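You operate a simulated robot arm through the tools that you are given. There is no shell and no other tool. Be economical: measure what you need, move in short steps, check, and stop when the job is done.

Carry out the task below with a simulated robot arm. There is one attempt and no reset: what you move stays moved.

JOB
Unpack the white filter into its bay, brush it clean, shut the carton.
Fine: the bay by the white paint dab; hand brush back; carton pushed back to the rack's wall, other filters in it. Set down upright: hand brush. What is to be rubbed or washed off counts as gone when no trace of it is left.

The check looks at the end state, three seconds after you hand in, the way a careful person would. Anything else that was tipped, shoved, dropped, spilled or broken makes it a failure.

ROBOT AND FRAMES
A 6-joint arm with a two-finger gripper on a trunk, on a base that drives. Base frame: it is fixed to the floor where the robot stands at the start and does not move with it; the origin is under the middle of the robot, x ahead of it, y to its left, z up; the surface under the hand at the start is at about z = 0.6. Lengths are in m, angles in rad, forces in N, time in s.
With the tool pointing down near the work surface it reaches from about 0.1 to 0.8 m from the robot's upright axis, wherever it stands. Its first joint turns from -2.897 to 2.897 rad. Places, roughly: bay by the white paint dab [0.5, -0.6, 0.6]; flap of the brown carton [0.6, 0, 0.9]; inside of the brown carton [0.6, 0, 0.8]; ledge of the drum rack [0.5, -0.4, 0.6]. Payload 2.45 kg.
Tool frame: the origin (TCP) lies between the finger pads and is the grasp point; the fingertips stand 0.02 m ahead of it; z points along the fingers, y is the line along which they close. Largest opening 0.14 m; the body of the gripper starts 0.168 m behind the TCP.
Orientation is that of the tool frame in the base frame, as [roll, pitch, yaw] about the fixed x, y, z axes, in that order (R = Rz(yaw) Ry(pitch) Rx(roll)). With the fingers straight down and closing along the base's y, the tool's x points along the base's -x, its y along +y and its z along -z.

CONTROLS
- The arm moves only by the tool apply_moves. Its argument "motion" is one flat list of numbers, 7 for each row, row after row: the turn, a rotation vector about the base's x, y, z in units of 6 degrees (1.0 is 6 degrees), then the shift along the base's x, y, z in units of 30 mm (1.0 is 30 mm), then the closure in counts, from 0 (fully open) to 255 (shut). In form: [ax, ay, az, x, y, z, hand, ax, ay, az, x, y, z, hand, ...]. A call has 1 to 12 rows; each row shifts and turns the commanded pose from where the row before left it. A call with a number of a shift or a turn outside -1 to 1 is refused whole. Each row takes 0.2 s and may step no farther than 0.05 m and 0.15 rad from the row before; otherwise, or with a gripper value out of range, the whole call is refused. A pose out of reach is approached as far as the arm can. The call stops where the force on the tool passes 90 N (or 10 N more than at its start, if that is more) or the arm is blocked; 0.2 s more then pass. The fingers move at their own pace (about 0.045 m/s each) and stop on an object; they squeeze with about 30 N. The grip force told is the motor's: it shows also when the fingers shut on nothing. Time passes only in rows, and 0.2 s behind the last, so rows that do not move let the fingers close. The reply holds the time, the measured pose of the TCP, the force on the tool along the base axes, the opening and the grip force, in the units named above and with some noise, with the torque about the TCP (base axes, N m) and any sound that the robot's microphone picked up, and new pictures: "show" is both (left out), scene, wrist or none.
- Cameras (640 x 400 px; columns grow to the right, rows downward): "scene" is now at [0.067, 0.1093, 1.8323]; the picture's right is [-0.47, -0.88, 0.00], its down [-0.77, 0.41, -0.49] and it looks along [0.43, -0.23, -0.87] (base axes); focal length 287 px, centre (320, 200). "wrist" rides on the gripper at [0.078, 0.011, -0.209] in the tool frame; the picture's right is [-0.14, 0.99, 0.00], its down [-0.92, -0.13, -0.37] and it looks along [-0.37, -0.05, 0.93] (tool axes); focal length 280 px, centre (320, 200).
- raise_lower(by): slides the trunk up (or, below 0, down) by that many m; the arm and the scene camera ride with it, the base frame stays. It gives what a move gives, with no picture.
- steer(legs): drives the robot by 1 to 6 legs, each [ahead, left, turn to the left] in m, m and rad, along the robot's own axes; the way and the turn of a leg run together, so that a leg with both is an arc; at most 1.5 m and 3.142 rad a leg. The arm and the cameras ride along, it lands a little off, and it stops where it bumps. It gives what a move gives, and a new picture of the scene camera.
- turn_head(pan, tilt): turns the head with the scene camera to pan (to the left, within 2.496 rad either way) and tilt (down, from -0.506 to 1.204), counted from straight ahead of the robot. It gives what a move gives, and a new picture of the scene camera.
- point_at(camera, pixels): there is no depth. For up to 12 entries [column, row, z] of the newest picture of that camera ("zoom" is the newest enlarged one), the place [x, y] in the base frame at which the ray of that pixel passes the height z, good to about 0.002 m. No time passes.
- close_up(camera, box): a new picture of the part [left, top, right, bottom] of that camera's present view, enlarged. No time passes.
- hand_in(): hands the job in; it is judged then, once.

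Keep the steps short. Do not move on a guess: measure, check each grasp and each placing, and mend mistakes. In all there are 80 turns and 260 pictures (those below and enlarged ones count). Leave the gripper open and the arm clear of the work at the hand-in unless told otherwise, and finish with a single line.

The tools are called after "Call:" as name(argument=value, ...) on one line, values as JSON. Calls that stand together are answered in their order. apply_moves: Moves the arm, as the interface text tells. Its arguments: {"type":"object","properties":{"motion":{"type":"array"},"show":{"type":"string","enum":["both","scene","wrist","none"]}},"required":["motion"]} The other tools are called the same way: raise_lower (by) slides the trunk up or down; steer (legs) drives the base; turn_head (pan, tilt) turns the head that bears the scene camera; point_at (camera, pixels) gives the place at which the rays of pixels pass given heights; close_up (camera, box) takes an enlarged picture of a part of a camera's view; hand_in () hands the job in.

At the start:

```text
t: 0.0
position: [0.5817, 0.0062, 1.2848]
ee_rot: [3.141, 0.001, 3.141]
wrist_force: [-0.2, 0.2, 0.2]
moment: [0.03, 0.0, -0.01]
width: 0.1398
gripper_force: 0.1
trunk travel left (down, up): [-0.1, 0.13]
robot x, y, heading: [0.0014, -0.0032, -0.003]
head pan, tilt: [-0.492, 1.056]
```

scene: 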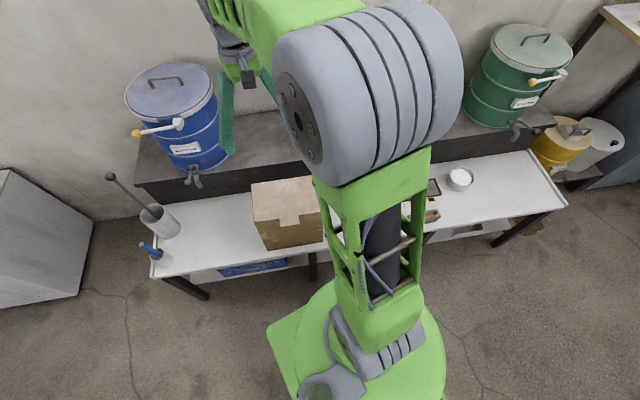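
wrist: 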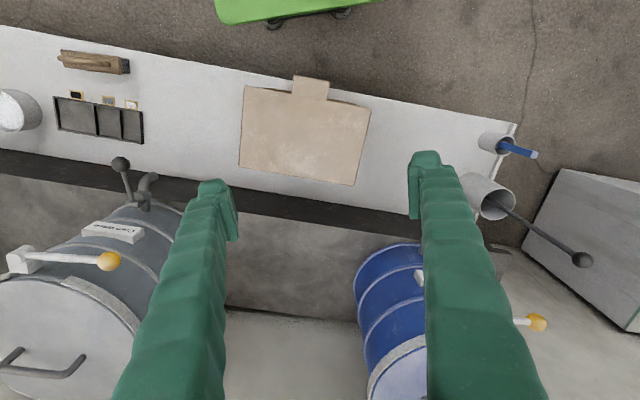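

I'll start with enlarged views of the carton, and the bays and brush area.

Call:
close_up(camera="wrist", box=[0, 30, 200, 155])

Call:
close_up(camera="wrist", box=[220, 60, 400, 200])

Call:
point_at(camera="wrist", pixels=[[56, 98, 0.6], [142, 143, 0.6], [145, 110, 0.6], [58, 60, 0.62], [129, 68, 0.62], [245, 87, 0.8], [239, 167, 0.8], [355, 185, 0.8], [371, 108, 0.8], [293, 76, 0.8], [329, 82, 0.8], [0, 150, 0.6]])

```text
3.20 times, centred on (100, 92) of wrist
```

zoom: 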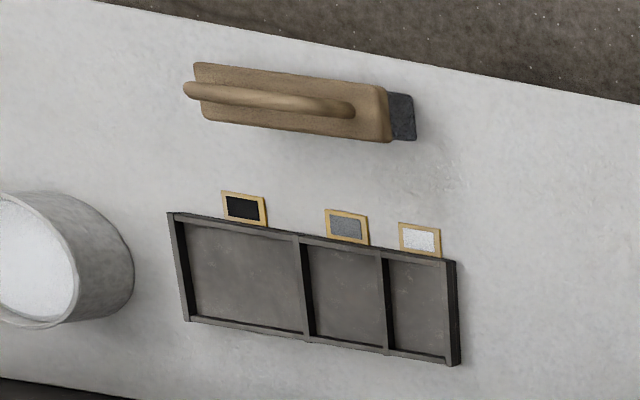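

```text
2.86 times, centred on (310, 130) of wrist
```

zoom: 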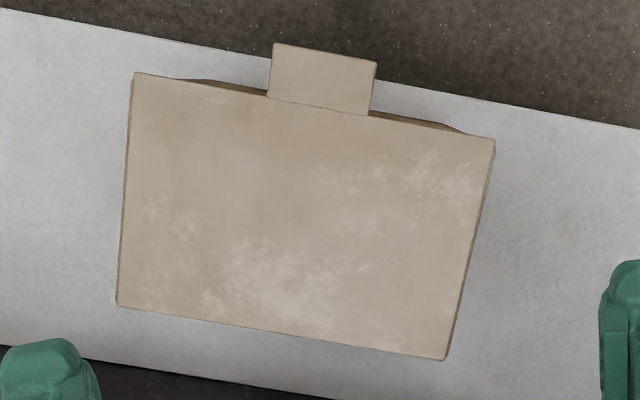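

```text
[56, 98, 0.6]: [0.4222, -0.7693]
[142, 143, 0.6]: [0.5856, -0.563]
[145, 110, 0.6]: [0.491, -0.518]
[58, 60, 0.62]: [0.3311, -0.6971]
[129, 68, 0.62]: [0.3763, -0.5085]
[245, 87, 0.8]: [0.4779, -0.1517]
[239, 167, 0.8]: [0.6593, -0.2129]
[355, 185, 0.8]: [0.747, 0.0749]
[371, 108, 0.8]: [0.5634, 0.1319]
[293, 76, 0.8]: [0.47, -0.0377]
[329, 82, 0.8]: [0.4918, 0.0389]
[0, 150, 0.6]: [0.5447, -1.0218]
```

The carton stands askew (about -0.29 rad) with its tab at the front. I'll pull the hand back and tilt it, to see the carton's front and its height from the side.

Call:
apply_moves(motion=[0, -0.5, 0, -1, 0, -0.5, 0, 0, -0.5, 0, -1, 0, -0.5, 0, 0, -0.5, 0, -1, 0, -0.5, 0, 0, -0.5, 0, -1, 0, -0.5, 0, 0, -0.5, 0, -1, 0, -0.5, 0, 0, -0.5, 0, -1, 0, -0.5, 0, 0, -0.5, 0, -1, 0, -0.5, 0, 0, -0.5, 0, -1, 0, -0.5, 0, 0, -0.5, 0, 0, 0, -0.5, 0, 0, -0.5, 0, 0, 0, -0.5, 0], show="both")

```text
t: 2.2
position: [0.4412, 0.009, 1.2363]
ee_rot: [-3.141, 0.521, 3.141]
wrist_force: [0.3, -0.6, -0.1]
moment: [0.0, 0.02, 0.01]
width: 0.1399
gripper_force: 0.0
out of reach, approached as far as the arm can: row 7, 8, 9, 10
trunk travel left (down, up): [-0.1, 0.13]
robot x, y, heading: [0.0008, 0.0002, 0.002]
head pan, tilt: [-0.492, 1.056]
```

scene: 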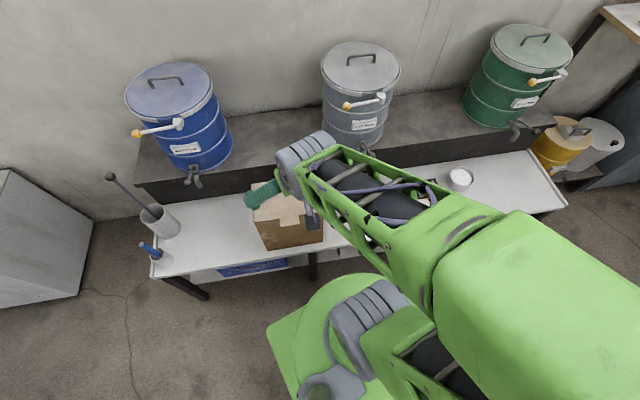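
wrist: 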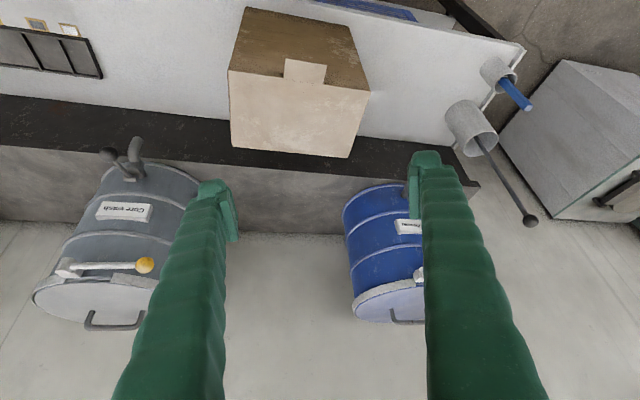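

The carton is a box with a top lid and a tab. I'll triangulate its top height and the bench.

Call:
point_at(camera="wrist", pixels=[[228, 70, 0.75], [228, 70, 0.8], [370, 92, 0.75], [370, 92, 0.8], [247, 8, 0.6], [352, 26, 0.6], [354, 158, 0.75], [230, 149, 0.75], [102, 78, 0.6], [102, 78, 0.65]])

Call:
close_up(camera="wrist", box=[200, 0, 400, 170])

Call:
close_up(camera="scene", box=[220, 150, 400, 280])

```text
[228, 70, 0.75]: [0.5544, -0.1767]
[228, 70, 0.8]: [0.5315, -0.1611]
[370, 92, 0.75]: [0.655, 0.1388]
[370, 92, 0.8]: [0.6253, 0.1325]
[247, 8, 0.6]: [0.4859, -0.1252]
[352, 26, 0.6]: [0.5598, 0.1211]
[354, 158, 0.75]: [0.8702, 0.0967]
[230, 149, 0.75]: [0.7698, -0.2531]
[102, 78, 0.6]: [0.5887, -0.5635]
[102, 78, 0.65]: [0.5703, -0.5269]
```

```text
2.35 times, centred on (300, 85) of wrist
```

zoom: 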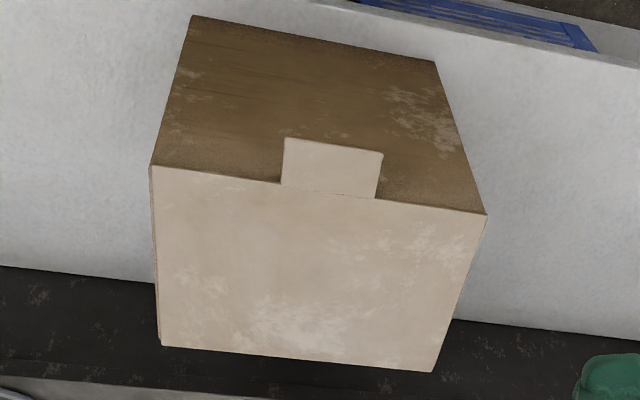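

```text
3.08 times, centred on (310, 215) of scene
```

zoom: 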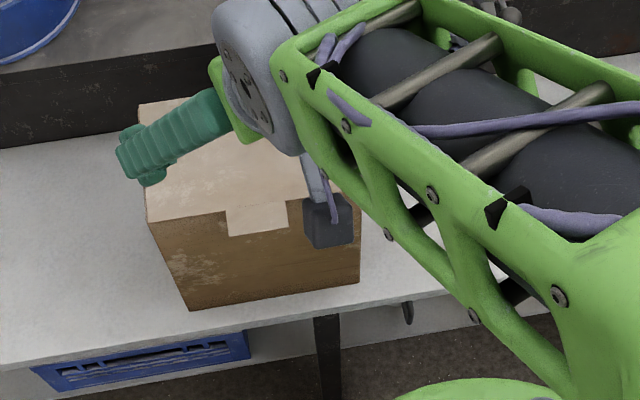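

Top of the carton is z≈0.908, corners A(.482,-.126), B(.554,.114). Next I'll measure the tab tip and the rack-wall gap, using pixels in the present wrist view.

Call:
point_at(camera="wrist", pixels=[[285.5, 58.2, 0.8], [285.5, 58.2, 0.9], [326.8, 65.9, 0.8], [326.8, 65.9, 0.9], [210, 111, 0.6], [390, 140, 0.6], [210, 146, 0.7], [390, 168, 0.7], [160, 140, 0.7]])

Call:
steer(legs=[[-0.3, 0, 0]])

```text
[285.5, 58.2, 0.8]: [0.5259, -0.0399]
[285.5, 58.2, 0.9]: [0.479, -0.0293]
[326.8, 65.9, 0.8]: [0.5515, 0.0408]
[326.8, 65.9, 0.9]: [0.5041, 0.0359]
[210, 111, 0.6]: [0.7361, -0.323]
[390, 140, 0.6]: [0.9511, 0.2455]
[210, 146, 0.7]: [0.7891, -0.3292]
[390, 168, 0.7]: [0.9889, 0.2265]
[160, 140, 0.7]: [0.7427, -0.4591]
```

```text
t: 4.2
position: [0.1417, 0.0088, 1.2351]
ee_rot: [-3.14, 0.522, 3.141]
wrist_force: [-0.9, -0.2, 0.0]
moment: [0.01, -0.05, 0.01]
width: 0.14
gripper_force: 0.1
trunk travel left (down, up): [-0.1, 0.13]
robot x, y, heading: [-0.2971, -0.0014, -0.002]
head pan, tilt: [-0.492, 1.056]
```

scene: 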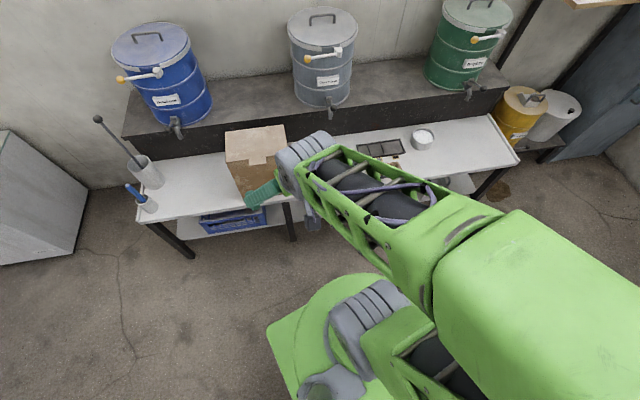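

The tab is level at z≈0.91, sticking out about 36 mm at (.487,.002), so I'll grip it with a horizontal tool and fingers closing vertically. I'll yaw to the carton's heading, then tilt forward while coming down.

Call:
apply_moves(motion=[0, 0, -0.923, 0.3, 0, 0, 0, 0, 0, -0.923, 0.3, 0, 0, 0, 0, 0, -0.923, 0.3, 0, 0, 0, -0.286, -0.958, 0, 0.3, 0, -0.8, 0, -0.286, -0.958, 0, 0.3, 0, -0.8, 0, -0.286, -0.958, 0, 0.3, 0, -0.8, 0, -0.286, -0.958, 0, 0.3, 0, -0.8, 0, -0.286, -0.958, 0, 0.3, 0, -0.8, 0, -0.286, -0.958, 0, 0.3, 0, -0.8, 0, -0.286, -0.958, 0, 0.3, 0, -0.8, 0, -0.286, -0.958, 0, 0.3, 0, -0.8, 0, -0.286, -0.958, 0, 0.3, 0, -0.8, 0], show="wrist")

```text
t: 6.8
position: [0.4229, 0.0975, 1.1648]
ee_rot: [-2.931, 1.448, 3.047]
wrist_force: [0.9, 0.4, 0.4]
moment: [-0.02, 0.0, -0.01]
width: 0.1402
gripper_force: 0.0
out of reach, approached as far as the arm can: row 4, 5, 6, 7, 8, 9, 10, 11, 12
trunk travel left (down, up): [-0.1, 0.13]
robot x, y, heading: [-0.2948, 0.0002, 0.003]
head pan, tilt: [-0.492, 1.056]
```

wrist: 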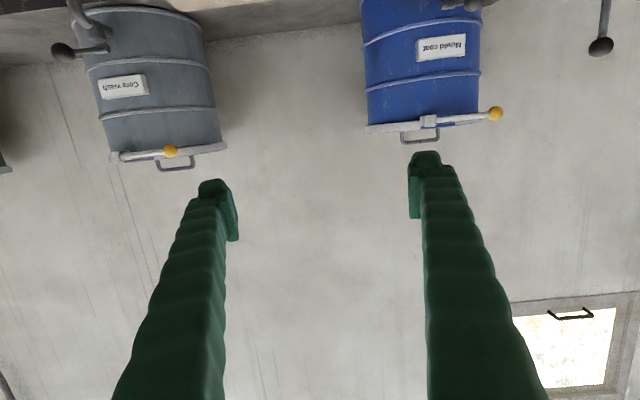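

The tool is now near horizontal (heading ≈ -0.3). Next I'll roll it 90° so the fingers close vertically, and lower to tab height in front of the tab.

Call:
apply_moves(motion=[1, -0.3, -0.12, 0, -0.18, -0.6, 0, 1, -0.3, -0.12, 0, -0.18, -0.6, 0, 1, -0.3, -0.12, 0, -0.18, -0.6, 0, 1, -0.3, -0.12, 0, -0.18, -0.6, 0, 1, -0.3, -0.12, 0, -0.18, -0.6, 0, 1, -0.3, -0.12, 0, -0.18, -0.6, 0, 1, -0.3, -0.12, 0, -0.18, -0.6, 0, 1, -0.3, -0.12, 0, -0.18, -0.6, 0, 1, -0.3, -0.12, 0, -0.18, -0.6, 0, 1, -0.3, -0.12, 0, -0.18, -0.6, 0, 1, -0.3, -0.12, 0, -0.18, -0.6, 0, 1, -0.3, -0.12, 0, -0.18, -0.6, 0], show="both")

```text
t: 9.4
position: [0.7456, 0.3258, 1.294]
ee_rot: [1.731, 0.278, 1.32]
wrist_force: [1.7, -0.6, 1.1]
moment: [0.0, 0.04, -0.04]
width: 0.14
gripper_force: 0.0
out of reach, approached as far as the arm can: row 1, 2, 3, 4, 5, 6, 7, 8, 9, 10, 11, 12
trunk travel left (down, up): [-0.1, 0.13]
robot x, y, heading: [-0.2973, 0.0001, 0.0]
head pan, tilt: [-0.492, 1.056]
```

scene: 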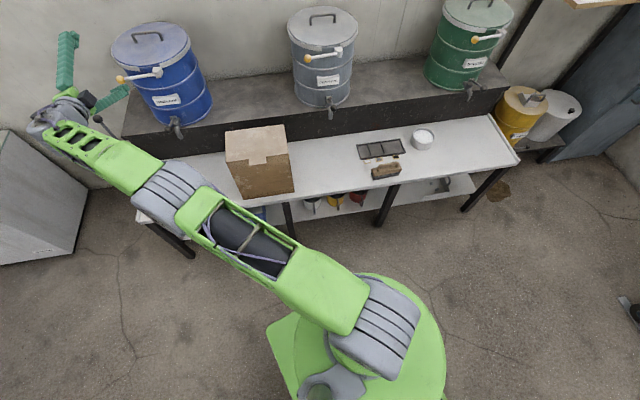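
wrist: 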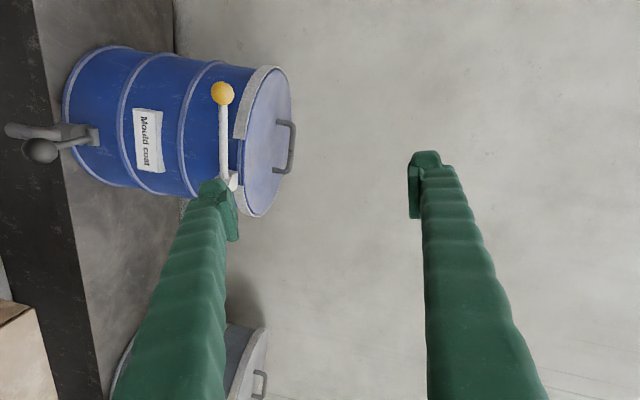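

That pose is stretched out and away from my target, but the scene view is clear now. I'll take enlarged pictures before reorganising the arm.

Call:
close_up(camera="scene", box=[200, 100, 330, 215])

Call:
close_up(camera="scene", box=[330, 110, 470, 200])

Call:
point_at(camera="scene", pixels=[[224, 159, 0.908], [273, 154, 0.908], [225, 131, 0.908], [284, 124, 0.908], [241, 200, 0.6], [293, 191, 0.6], [300, 142, 0.6], [217, 153, 0.6], [150, 160, 0.6], [420, 127, 0.6], [300, 142, 0.6]])

```text
3.48 times, centred on (265, 158) of scene
```

zoom: 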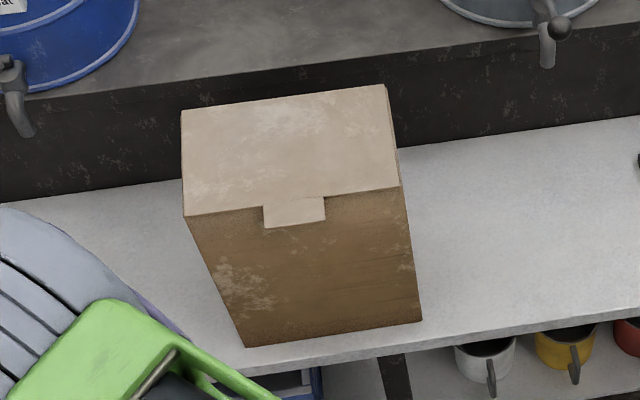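

```text
4.44 times, centred on (400, 155) of scene
```

zoom: 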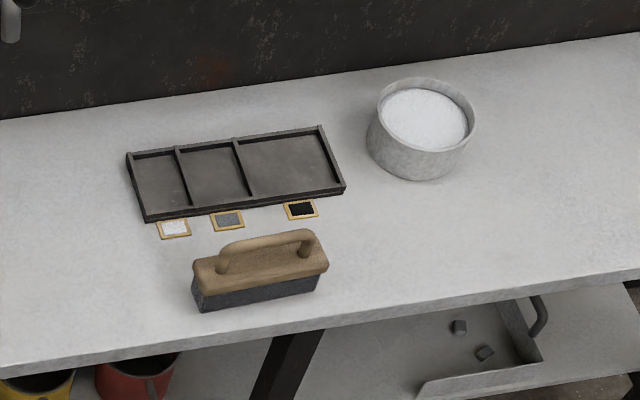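

```text
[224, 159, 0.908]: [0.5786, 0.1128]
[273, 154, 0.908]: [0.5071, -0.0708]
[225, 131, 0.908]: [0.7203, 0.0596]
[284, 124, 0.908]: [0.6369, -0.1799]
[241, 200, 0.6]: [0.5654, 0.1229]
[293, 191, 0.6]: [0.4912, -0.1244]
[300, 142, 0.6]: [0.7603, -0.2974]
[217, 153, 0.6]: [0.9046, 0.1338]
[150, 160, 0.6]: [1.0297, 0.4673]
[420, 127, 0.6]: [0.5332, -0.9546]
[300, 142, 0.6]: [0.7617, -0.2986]
```

Carton yaw ≈ -0.29, rack wall heading ≈ -0.336, gap behind the carton about 0.16 m. I'll probe with one small backward step to see whether the commanded pose restarts from the measured one.

Call:
apply_moves(motion=[0, 0, 0, -0.5, -0.5, 0, 0], show="none")

```text
t: 9.8
position: [0.7469, 0.3206, 1.2989]
ee_rot: [1.731, 0.281, 1.32]
wrist_force: [-0.5, 0.6, 0.4]
moment: [-0.02, 0.01, 0.01]
width: 0.1401
gripper_force: 0.0
out of reach, approached as far as the arm can: row 1
trunk travel left (down, up): [-0.1, 0.13]
robot x, y, heading: [-0.3023, -0.0004, 0.003]
head pan, tilt: [-0.492, 1.056]
```

The command persists unreachable (too close and low). I'll raise the command first, so that it becomes reachable well above the carton.

Call:
apply_moves(motion=[0, 0, 0, 0, 0, 1, 0, 0, 0, 0, 0, 0, 1, 0, 0, 0, 0, 0, 0, 1, 0, 0, 0, 0, 0, 0, 1, 0, 0, 0, 0, 0, 0, 1, 0, 0, 0, 0, 0, 0, 1, 0, 0, 0, 0, 0, 0, 1, 0, 0, 0, 0, 0, 0, 1, 0, 0, 0, 0, 0, 0, 1, 0, 0, 0, 0, 0, 0, 1, 0], show="none")

```text
t: 12.0
position: [0.6961, 0.309, 1.5555]
ee_rot: [1.73, 0.278, 1.324]
wrist_force: [0.7, 0.4, -0.2]
moment: [-0.01, -0.03, 0.0]
width: 0.1399
gripper_force: 0.0
out of reach, approached as far as the arm can: row 4, 5, 6, 7, 8, 9, 10
trunk travel left (down, up): [-0.1, 0.13]
robot x, y, heading: [-0.2977, -0.0008, -0.0]
head pan, tilt: [-0.492, 1.056]
```

The rolled pose is at a joint limit. I'll undo the roll and instead use closed fingers as a hook under the tab, pulling back a bit as well.

Call:
apply_moves(motion=[-1, 0.3, 0.15, -0.5, -0.6, 0, 0, -1, 0.3, 0.15, -0.5, -0.6, 0, 0, -1, 0.3, 0.15, -0.5, -0.6, 0, 0, -1, 0.3, 0.15, -0.5, -0.6, 0, 0, -1, 0.3, 0.15, -0.5, -0.6, -0.4, 0, -1, 0.3, 0.15, -0.5, -0.6, -0.4, 0, -1, 0.3, 0.15, -0.5, -0.6, -0.4, 0, -1, 0.3, 0.15, -0.5, -0.6, -0.4, 0, -1, 0.3, 0.15, -0.5, -0.6, -0.4, 255, -1, 0.3, 0.15, -0.5, -0.6, -0.4, 255, -1, 0.3, 0.15, -0.5, -0.6, -0.4, 255, -1, 0.3, 0.15, -0.5, -0.6, -0.4, 255], show="scene")

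```text
t: 14.6
position: [0.5159, 0.0916, 1.4607]
ee_rot: [-2.873, 1.423, 3.113]
wrist_force: [-0.2, 0.6, -0.2]
moment: [-0.02, 0.02, 0.0]
width: 0.0515
gripper_force: 0.1
trunk travel left (down, up): [-0.1, 0.13]
robot x, y, heading: [-0.2992, -0.0009, -0.004]
head pan, tilt: [-0.492, 1.056]
```

scene: 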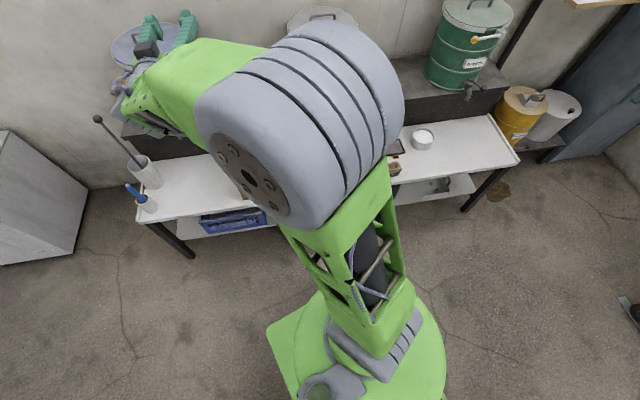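

Now all is in reach and the fingers are closing. I'll reduce the tilt to about 50° and come down in front of the tab, staying clear of it.

Call:
apply_moves(motion=[0.29, 0.957, 0, -0.4, -0.2, -1, 255, 0.29, 0.957, 0, -0.4, -0.2, -1, 255, 0.29, 0.957, 0, -0.4, -0.2, -1, 255, 0.29, 0.957, 0, -0.4, -0.2, -1, 255, 0.29, 0.957, 0, -0.4, -0.2, -1, 255, 0, 0, 0, -0.4, -0.2, -1, 255, 0, 0, 0, -0.4, -0.2, -1, 255, 0, 0, 0, -0.4, -0.2, -1, 255, 0, 0, 0, -0.4, -0.2, -1, 255, 0, 0, 0, -0.4, -0.2, -1, 255, 0, 0, 0, -0.4, -0.2, -1, 255, 0, 0, 0, 0, 0, -1, 255], show="wrist")

```text
t: 17.2
position: [0.3855, 0.0268, 1.099]
ee_rot: [-3.087, 0.901, 2.908]
wrist_force: [-0.2, -0.8, -0.1]
moment: [0.0, -0.03, -0.02]
width: 0.0
gripper_force: 29.9
trunk travel left (down, up): [-0.1, 0.13]
robot x, y, heading: [-0.2997, 0.0016, 0.002]
head pan, tilt: [-0.492, 1.056]
```

wrist: 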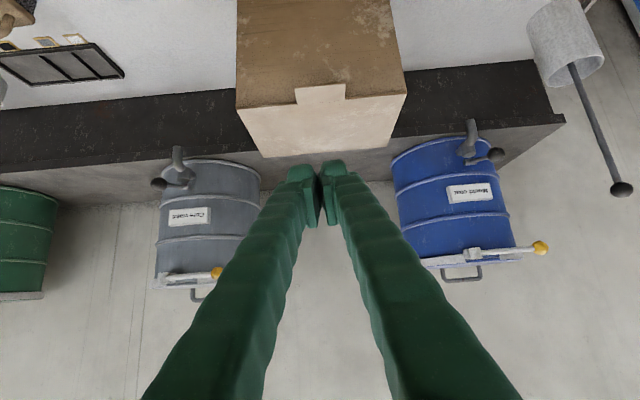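

Lined up with the tab in front (tab at px (297–345, 85–105)). I'll lower to z≈0.872, still about 0.13 m out from the face.

Call:
apply_moves(motion=[0, 0, 0, 0, 0, -0.95, 255, 0, 0, 0, 0, 0, -0.95, 255, 0, 0, 0, 0, 0, -0.95, 255, 0, 0, 0, 0, 0, -0.95, 255, 0, 0, 0, 0, 0, -0.95, 255, 0, 0, 0, 0, 0, -0.95, 255, 0, 0, 0, 0, 0, -0.95, 255, 0, 0, 0, 0, 0, -0.95, 255], show="both")

```text
t: 19.0
position: [0.4347, 0.0444, 0.9065]
ee_rot: [-3.062, 0.895, 2.925]
wrist_force: [-0.5, -0.7, 0.4]
moment: [0.0, 0.01, -0.04]
width: 0.0
gripper_force: 29.6
out of reach, approached as far as the arm can: row 4, 5, 6, 7, 8
trunk travel left (down, up): [-0.1, 0.13]
robot x, y, heading: [-0.3004, -0.0007, -0.003]
head pan, tilt: [-0.492, 1.056]
```

scene: 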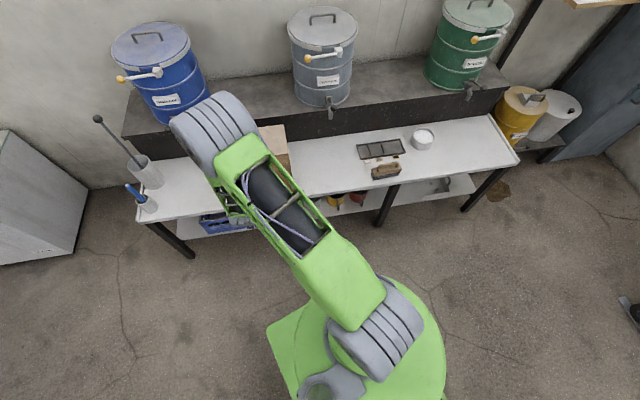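
wrist: 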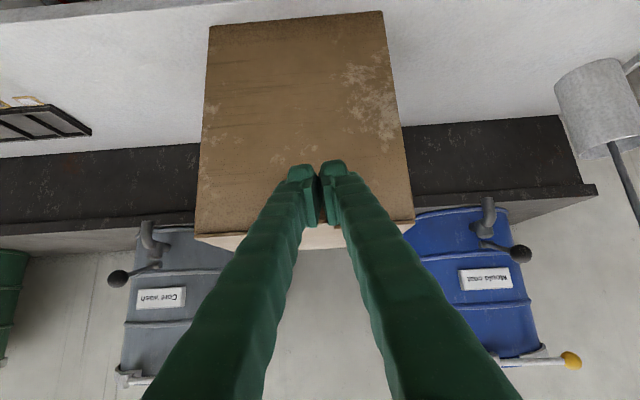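

The tip is ~3 cm short of the tab and at the arm's lower limit. The trunk can drop it 0.03 m more while keeping the pose.

Call:
raise_lower(by=-0.04)

Call:
apply_moves(motion=[0, 0, 0, 0, 0, 0, 255], show="wrist")

```text
t: 19.9
position: [0.4324, 0.0456, 0.867]
ee_rot: [-3.062, 0.895, 2.926]
wrist_force: [0.8, -0.1, -0.3]
moment: [0.02, -0.01, 0.02]
width: 0.0003
gripper_force: 29.1
trunk travel left (down, up): [-0.06, 0.17]
robot x, y, heading: [-0.3012, 0.0, -0.0]
head pan, tilt: [-0.492, 1.056]
```

```text
t: 20.3
position: [0.4336, 0.0452, 0.8668]
ee_rot: [-3.062, 0.896, 2.925]
wrist_force: [0.6, 0.0, 0.3]
moment: [0.04, 0.01, 0.01]
width: 0.0003
gripper_force: 29.7
trunk travel left (down, up): [-0.06, 0.17]
robot x, y, heading: [-0.3005, 0.0033, -0.001]
head pan, tilt: [-0.492, 1.056]
```

wrist: 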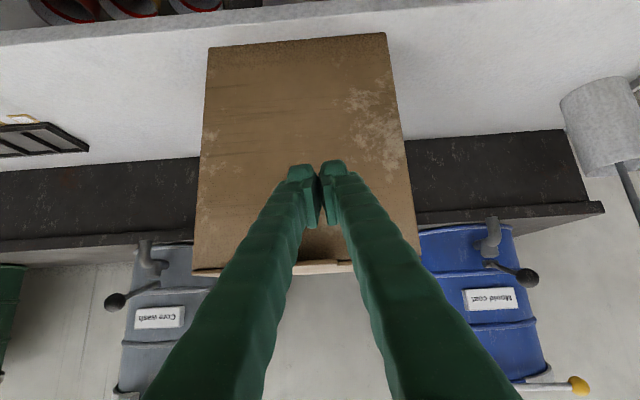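

Now forward and right to put the tip under the tab, then a small lift, watching the force.

Call:
apply_moves(motion=[0, 0, 0, 0.2, -0.6, 0, 255, 0, 0, 0, 0.4, -0.4, 0, 255, 0, 0, 0, 0.76, -0.25, 0, 255, 0, 0, 0, 0, 0, 0.5, 255, 0, 0, 0, 0, 0, 0.5, 255, 0, 0, 0, 0, 0, 0.5, 255, 0, 0, 0, 0, 0, 0.5, 255], show="both")

```text
t: 21.9
position: [0.4742, 0.0064, 0.9254]
ee_rot: [-3.062, 0.896, 2.923]
wrist_force: [-0.4, -0.7, 0.4]
moment: [-0.01, -0.02, 0.03]
width: 0.0001
gripper_force: 29.5
trunk travel left (down, up): [-0.06, 0.17]
robot x, y, heading: [-0.2968, -0.0004, 0.0]
head pan, tilt: [-0.492, 1.056]
```

scene: 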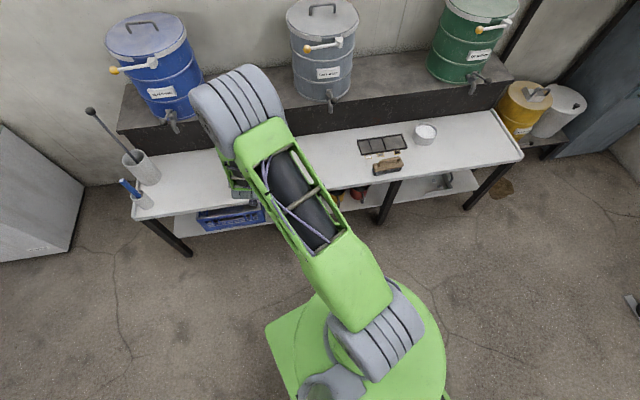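
wrist: 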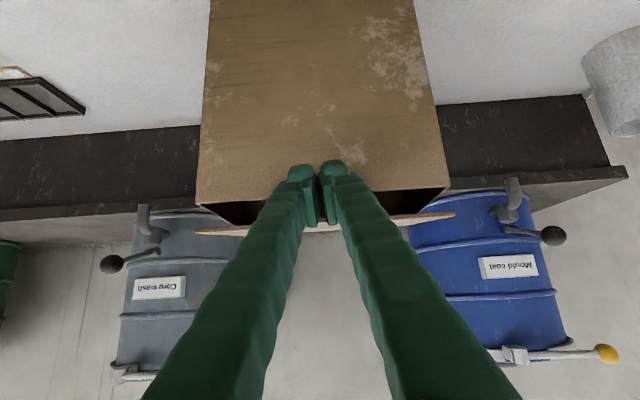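

The lid is lifting over the finger (dark interior visible below it). I'll continue along the arc: up, then forward.

Call:
apply_moves(motion=[0, 0, 0, 0, 0, 1, 255, 0, 0, 0, 0.894, -0.267, 0.4, 255, 0, 0, 0, 0.894, -0.267, 0.4, 255, 0, 0, 0, 0.894, -0.267, 0.4, 255, 0, 0, 0, 0.95, -0.285, 0.4, 255, 0, 0, 0, 0.95, -0.285, 0.4, 255], show="both")

```text
t: 23.3
position: [0.6124, -0.0318, 1.0135]
ee_rot: [-3.06, 0.893, 2.925]
wrist_force: [1.0, 0.4, -0.2]
moment: [-0.02, 0.04, 0.0]
width: 0.0
gripper_force: 29.0
trunk travel left (down, up): [-0.06, 0.17]
robot x, y, heading: [-0.2967, 0.0013, -0.001]
head pan, tilt: [-0.492, 1.056]
```

scene: 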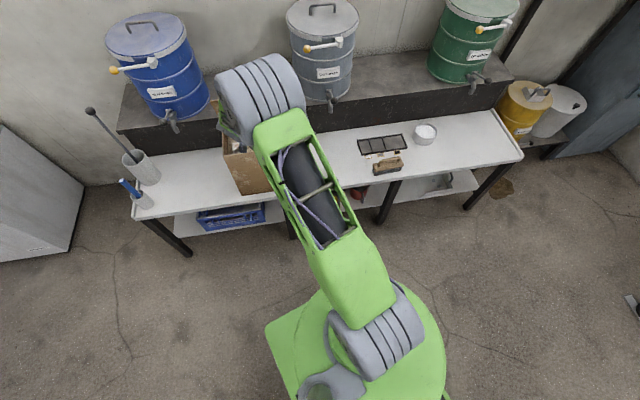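
wrist: 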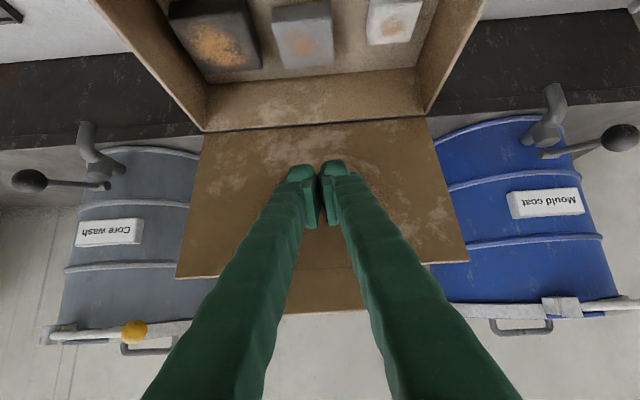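

The lid is nearly upright; inside I see black, grey and white filters with rust-coloured dust. I'll push the lid on past vertical.

Call:
apply_moves(motion=[0, 0, 0, 0.9, -0.27, 0.3, 255, 0, 0, 0, 0.9, -0.27, 0.2, 255, 0, 0, 0, 0.9, -0.27, 0.1, 255], show="wrist")

```text
t: 24.1
position: [0.6951, -0.0578, 1.0328]
ee_rot: [-3.062, 0.893, 2.924]
wrist_force: [0.6, -0.3, 0.5]
moment: [0.02, 0.0, -0.01]
width: 0.0001
gripper_force: 29.2
trunk travel left (down, up): [-0.06, 0.17]
robot x, y, heading: [-0.2976, -0.0028, -0.001]
head pan, tilt: [-0.492, 1.056]
```

wrist: 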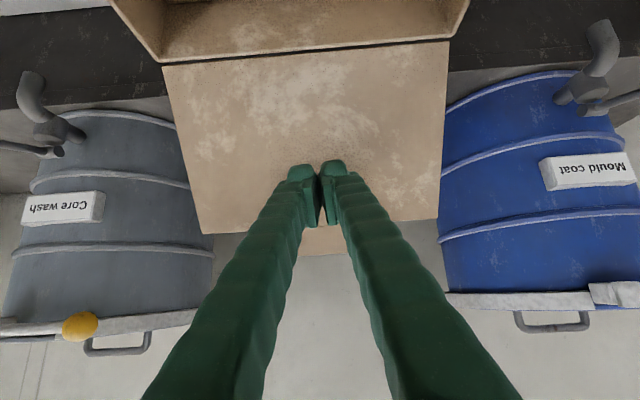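

The lid is past vertical. I'll retreat up and back, tilting the tool more downward, and see whether it stays.

Call:
apply_moves(motion=[0, 0, 0, -0.9, 0.27, 0.5, 255, 0.29, 0.957, 0, -0.9, 0.27, 0.8, 255, 0.29, 0.957, 0, -0.9, 0.27, 1, 255, 0.29, 0.957, 0, -0.6, 0.2, 1, 255, 0.29, 0.957, 0, -0.6, 0.2, 1, 255, 0.29, 0.957, 0, -0.3, 0, 1, 255, 0.29, 0.957, 0, 0, 0, 0.5, 0, 0.29, 0.957, 0, 0, 0, 0, 0, 0.29, 0.957, 0, 0, 0, 0, 0], show="both")

```text
t: 26.1
position: [0.5429, -0.0196, 1.2014]
ee_rot: [-3.12, 0.057, 2.895]
wrist_force: [-0.3, 0.2, 0.2]
moment: [0.02, 0.0, 0.01]
width: 0.0698
gripper_force: 0.0
out of reach, approached as far as the arm can: row 9
trunk travel left (down, up): [-0.06, 0.17]
robot x, y, heading: [-0.2947, -0.0025, -0.0]
head pan, tilt: [-0.492, 1.056]
```

scene: 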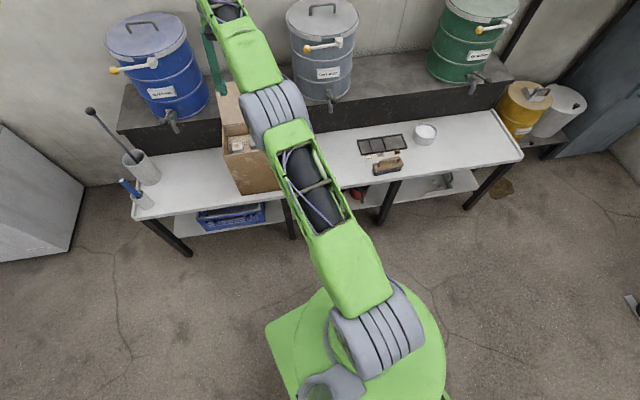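
wrist: 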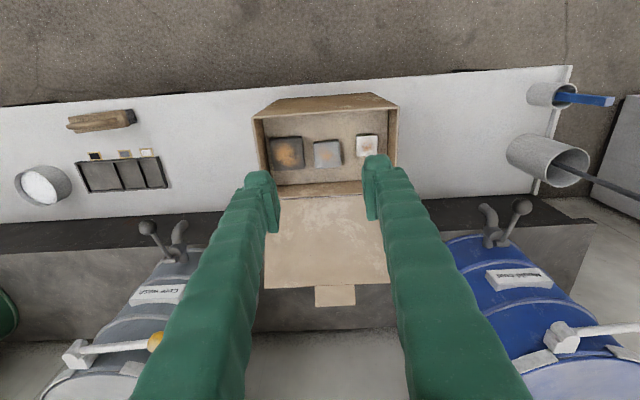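

The lid stays open by itself. White filter is the smallest, px (367,146). I'll draw the hand back, then drive to a stance between the carton and the tray.

Call:
apply_moves(motion=[0, 0, 0, -0.8, 0, 0.5, 0, 0, 0, 0, -0.8, 0, 0.5, 0, 0, 0, 0, -0.8, 0, 0.5, 0, 0, 0, 0, -0.8, 0, 0.5, 0, 0, 0, 0, -0.8, 0, 0, 0], show="none")

Call:
steer(legs=[[0, -0.33, 0], [0.2, 0, 0]])

```text
t: 27.3
position: [0.4226, -0.02, 1.2598]
ee_rot: [-3.119, 0.058, 2.896]
wrist_force: [0.1, 0.1, -0.9]
moment: [0.0, 0.03, 0.0]
width: 0.1401
gripper_force: 0.1
trunk travel left (down, up): [-0.06, 0.17]
robot x, y, heading: [-0.2984, -0.0003, 0.002]
head pan, tilt: [-0.492, 1.056]
```

```text
t: 31.9
position: [0.6254, -0.3451, 1.261]
ee_rot: [-3.116, 0.057, 2.899]
wrist_force: [0.6, 0.4, -0.6]
moment: [-0.02, 0.06, 0.0]
width: 0.1399
gripper_force: 0.2
trunk travel left (down, up): [-0.06, 0.17]
robot x, y, heading: [-0.101, -0.3296, -0.001]
head pan, tilt: [-0.492, 1.056]
```

scene: 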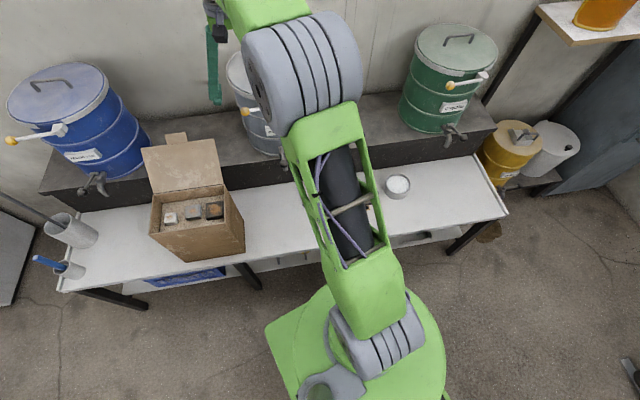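

Now move the hand over the carton and straighten the tool to the carton's yaw.

Call:
apply_moves(motion=[0.14, 0.5, -0.47, -0.2, 0.95, 0, 0, 0, 0, 0, -0.2, 0.95, 0, 0, 0, 0, 0, -0.2, 0.95, 0, 0, 0, 0, 0, -0.2, 0.95, 0, 0, 0, 0, 0, -0.2, 0.95, 0, 0, 0, 0, 0, -0.2, 0.95, 0, 0, 0, 0, 0, -0.2, 0.95, 0, 0, 0, 0, 0, -0.2, 0.95, 0, 0, 0, 0, 0, -0.2, 0.95, 0, 0, 0, 0, 0, -0.2, 0.95, 0, 0, 0, 0, 0, -0.2, 0.95, 0, 0, 0, 0, 0, -0.2, 0.95, 0, 0], show="both")

Call:
close_up(camera="scene", box=[130, 130, 260, 265])

Call:
close_up(camera="wrist", box=[220, 60, 420, 200])

```text
t: 34.5
position: [0.5513, -0.0023, 1.2606]
ee_rot: [-3.117, 0.004, 2.85]
wrist_force: [0.5, 0.3, 0.8]
moment: [0.01, 0.03, 0.04]
width: 0.1398
gripper_force: 0.1
trunk travel left (down, up): [-0.06, 0.17]
robot x, y, heading: [-0.0988, -0.3265, 0.005]
head pan, tilt: [-0.492, 1.056]
```

scene: 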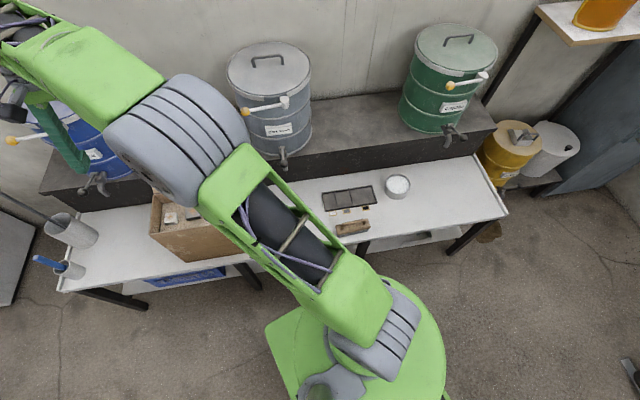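
wrist: 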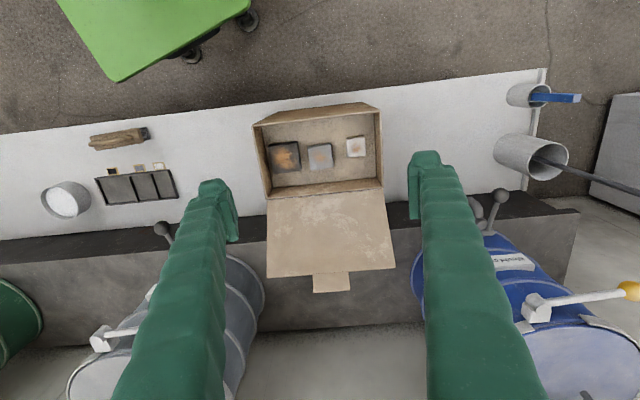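

```text
2.96 times, centred on (195, 198) of scene
```

zoom: 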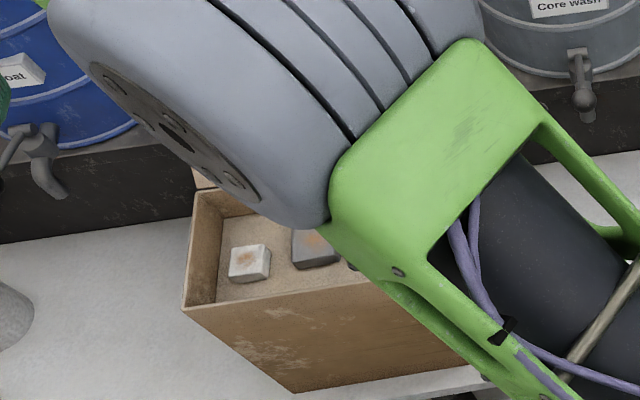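

```text
2.86 times, centred on (320, 130) of wrist
```

zoom: 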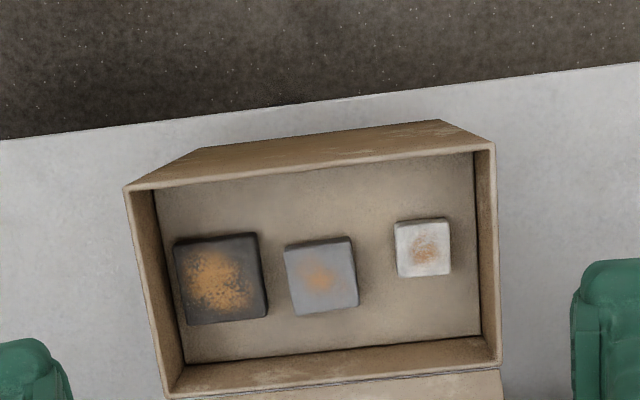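

White filter: wrist zoom corners (394,222)-(451,278). I'll triangulate its height with the scene ray.

Call:
point_at(camera="wrist", pixels=[[356, 146.5, 0.8], [356, 146.5, 0.9], [345.9, 137.7, 0.85], [365.1, 136.3, 0.85], [365.8, 155.9, 0.85], [347.6, 157.3, 0.85], [331, 158, 0.85], [322, 145.5, 0.85]])

Call:
point_at(camera="scene", pixels=[[171.3, 218.6, 0.8], [171.3, 218.6, 0.9], [163.5, 223, 0.8], [163.5, 223, 0.9], [164, 226.5, 0.8], [164, 226.5, 0.9]])

Call:
close_up(camera="scene", box=[150, 185, 200, 240])

```text
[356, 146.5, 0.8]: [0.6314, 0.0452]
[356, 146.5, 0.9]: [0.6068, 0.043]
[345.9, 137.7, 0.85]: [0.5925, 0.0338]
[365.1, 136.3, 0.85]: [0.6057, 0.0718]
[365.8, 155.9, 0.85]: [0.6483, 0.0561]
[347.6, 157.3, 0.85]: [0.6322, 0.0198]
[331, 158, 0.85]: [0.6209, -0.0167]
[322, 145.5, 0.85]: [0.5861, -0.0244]
```

```text
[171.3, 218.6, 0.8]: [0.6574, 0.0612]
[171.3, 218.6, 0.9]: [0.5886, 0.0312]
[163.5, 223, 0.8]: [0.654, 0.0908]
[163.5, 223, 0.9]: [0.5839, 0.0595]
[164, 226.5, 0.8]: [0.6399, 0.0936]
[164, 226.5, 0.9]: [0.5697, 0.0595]
```

```text
7.27 times, centred on (175, 212) of scene
```

zoom: 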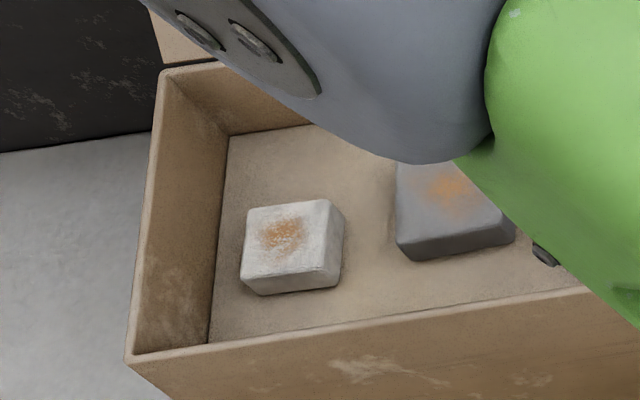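

White filter top centre is (0.613, 0.044, 0.873), ~4 cm square, heading -0.335. The side gap by the wall is only 2 cm, so I'll grip along the depth direction: turn the hand 90° while moving over it.

Call:
apply_moves(motion=[0, 0, 1, 0.172, 0.128, -0.4, 0, 0, 0, 1, 0.172, 0.128, -0.4, 0, 0, 0, 1, 0.172, 0.128, -0.4, 0, 0, 0, 1, 0.172, 0.128, -0.4, 0, 0, 0, 1, 0.172, 0.128, -0.4, 0, 0, 0, 1, 0.172, 0.128, -0.4, 0, 0, 0, 1, 0.172, 0.128, -0.4, 0, 0, 0, 1, 0.172, 0.128, -0.4, 0, 0, 0, 1, 0.172, 0.128, -0.4, 0, 0, 0, 1, 0.172, 0.128, -0.4, 0, 0, 0, 1, 0.172, 0.128, -0.4, 0, 0, 0, 1, 0.172, 0.128, -0.4, 0], show="none")

Call:
apply_moves(motion=[0, 0, 0.9, 0, 0, 0, 0, 0, 0, 0.9, 0, 0, 0, 0, 0, 0, 0.77, 0, 0, 0, 0], show="both")

```text
t: 37.1
position: [0.6131, 0.0415, 1.1145]
ee_rot: [-3.12, 0.002, -2.179]
wrist_force: [-1.4, -0.3, 0.5]
moment: [-0.02, -0.02, -0.02]
width: 0.1398
gripper_force: 0.2
trunk travel left (down, up): [-0.06, 0.17]
robot x, y, heading: [-0.1011, -0.3281, -0.001]
head pan, tilt: [-0.492, 1.056]
```

```text
t: 37.9
position: [0.6137, 0.0416, 1.1176]
ee_rot: [-3.119, 0.007, -1.905]
wrist_force: [0.0, -0.7, 0.4]
moment: [0.03, 0.02, 0.0]
width: 0.1401
gripper_force: 0.1
trunk travel left (down, up): [-0.06, 0.17]
robot x, y, heading: [-0.0999, -0.3242, 0.003]
head pan, tilt: [-0.492, 1.056]
```

scene: 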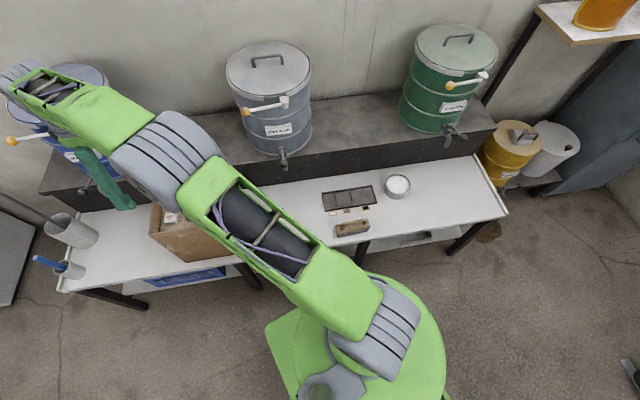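
wrist: 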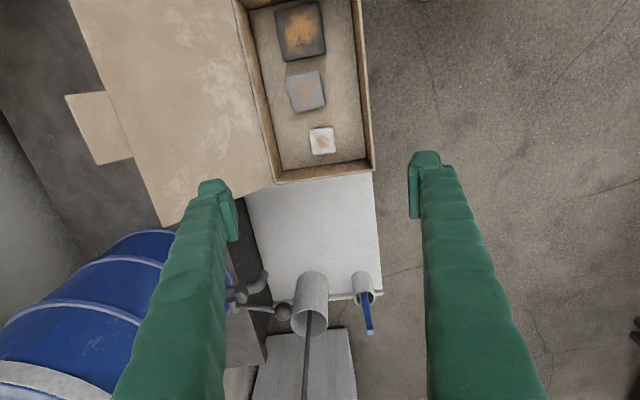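

I'll recheck the filter's place from this view (px (322,141)), plus its corners.

Call:
close_up(camera="wrist", box=[240, 60, 400, 190])

Call:
point_at(camera="wrist", pixels=[[322, 141, 0.873], [309, 130, 0.873], [333, 128, 0.873], [336, 151, 0.873], [313, 154, 0.873]])

```text
3.08 times, centred on (320, 125) of wrist
```

zoom: 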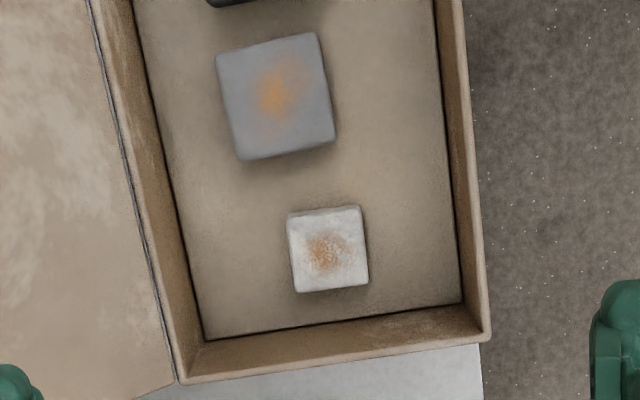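

```text
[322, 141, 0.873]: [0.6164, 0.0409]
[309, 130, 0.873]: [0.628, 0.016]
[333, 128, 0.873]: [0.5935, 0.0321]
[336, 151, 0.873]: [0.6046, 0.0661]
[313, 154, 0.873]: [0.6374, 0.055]
```

Aligned within a few degrees at (.615,.042). I'll close the fingers to ~8 cm so they clear the carton walls, and descend to z≈0.95 to check.

Call:
apply_moves(motion=[0, 0, 0, 0, 0, -0.3, 109, 0, 0, 0, 0.05, 0, -0.6, 109, 0, 0, 0, 0, 0, -0.9, 109, 0, 0, 0, 0, 0, -0.9, 109, 0, 0, 0, 0, 0, -0.9, 109, 0, 0, 0, 0, 0, -0.9, 109, 0, 0, 0, 0, 0, -0.9, 109], show="both")

```text
t: 39.5
position: [0.6148, 0.0409, 0.9532]
ee_rot: [-3.119, 0.003, -1.908]
wrist_force: [0.0, -0.7, -0.9]
moment: [-0.03, 0.01, 0.0]
width: 0.0803
gripper_force: 0.1
trunk travel left (down, up): [-0.06, 0.17]
robot x, y, heading: [-0.1025, -0.3249, -0.0]
head pan, tilt: [-0.492, 1.056]
```

scene: 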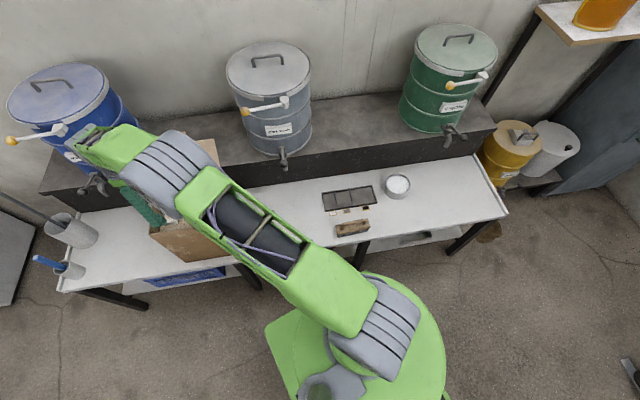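
wrist: 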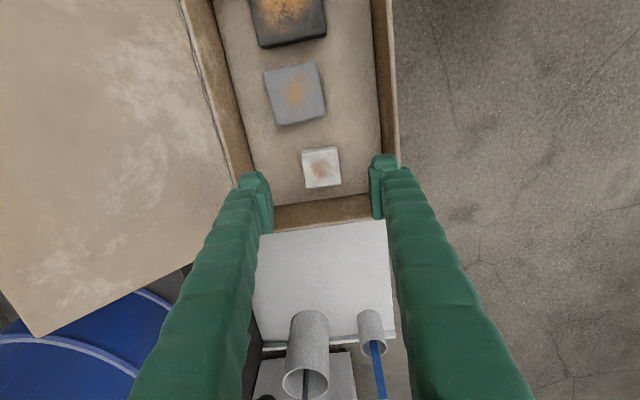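

Well centred. Descend to z≈0.88, then close.

Call:
apply_moves(motion=[0, 0, 0, 0, 0, -0.6, 109, 0, 0, 0, 0, 0, -0.6, 109, 0, 0, 0, 0, 0, -0.6, 109, 0, 0, 0, 0, 0, -0.6, 109], show="wrist")

```text
t: 40.5
position: [0.6144, 0.0421, 0.8818]
ee_rot: [-3.119, 0.004, -1.907]
wrist_force: [0.3, -0.5, 0.5]
moment: [-0.01, 0.03, 0.01]
width: 0.0799
gripper_force: 0.0
trunk travel left (down, up): [-0.06, 0.17]
robot x, y, heading: [-0.1035, -0.3304, -0.002]
head pan, tilt: [-0.492, 1.056]
```

wrist: 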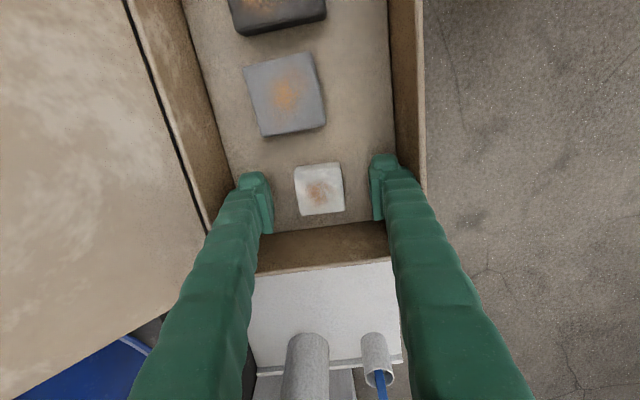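

Straddling properly. A touch lower (4 mm), then close.

Call:
apply_moves(motion=[0, 0, 0, 0, 0, -0.13, 109, 0, 0, 0, 0, 0, 0, 255, 0, 0, 0, 0, 0, 0, 255, 0, 0, 0, 0, 0, 0, 255, 0, 0, 0, 0, 0, 0, 255], show="wrist")

```text
t: 41.7
position: [0.6146, 0.0413, 0.8778]
ee_rot: [-3.119, 0.003, -1.909]
wrist_force: [0.0, -0.2, 0.5]
moment: [0.0, -0.01, 0.03]
width: 0.0373
gripper_force: 29.8
trunk travel left (down, up): [-0.06, 0.17]
robot x, y, heading: [-0.1048, -0.3281, -0.0]
head pan, tilt: [-0.492, 1.056]
```

wrist: 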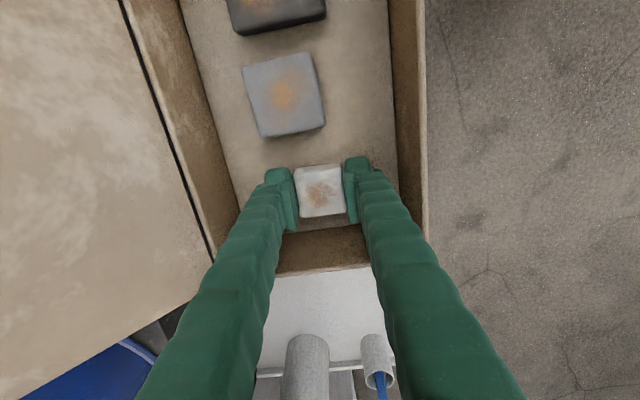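

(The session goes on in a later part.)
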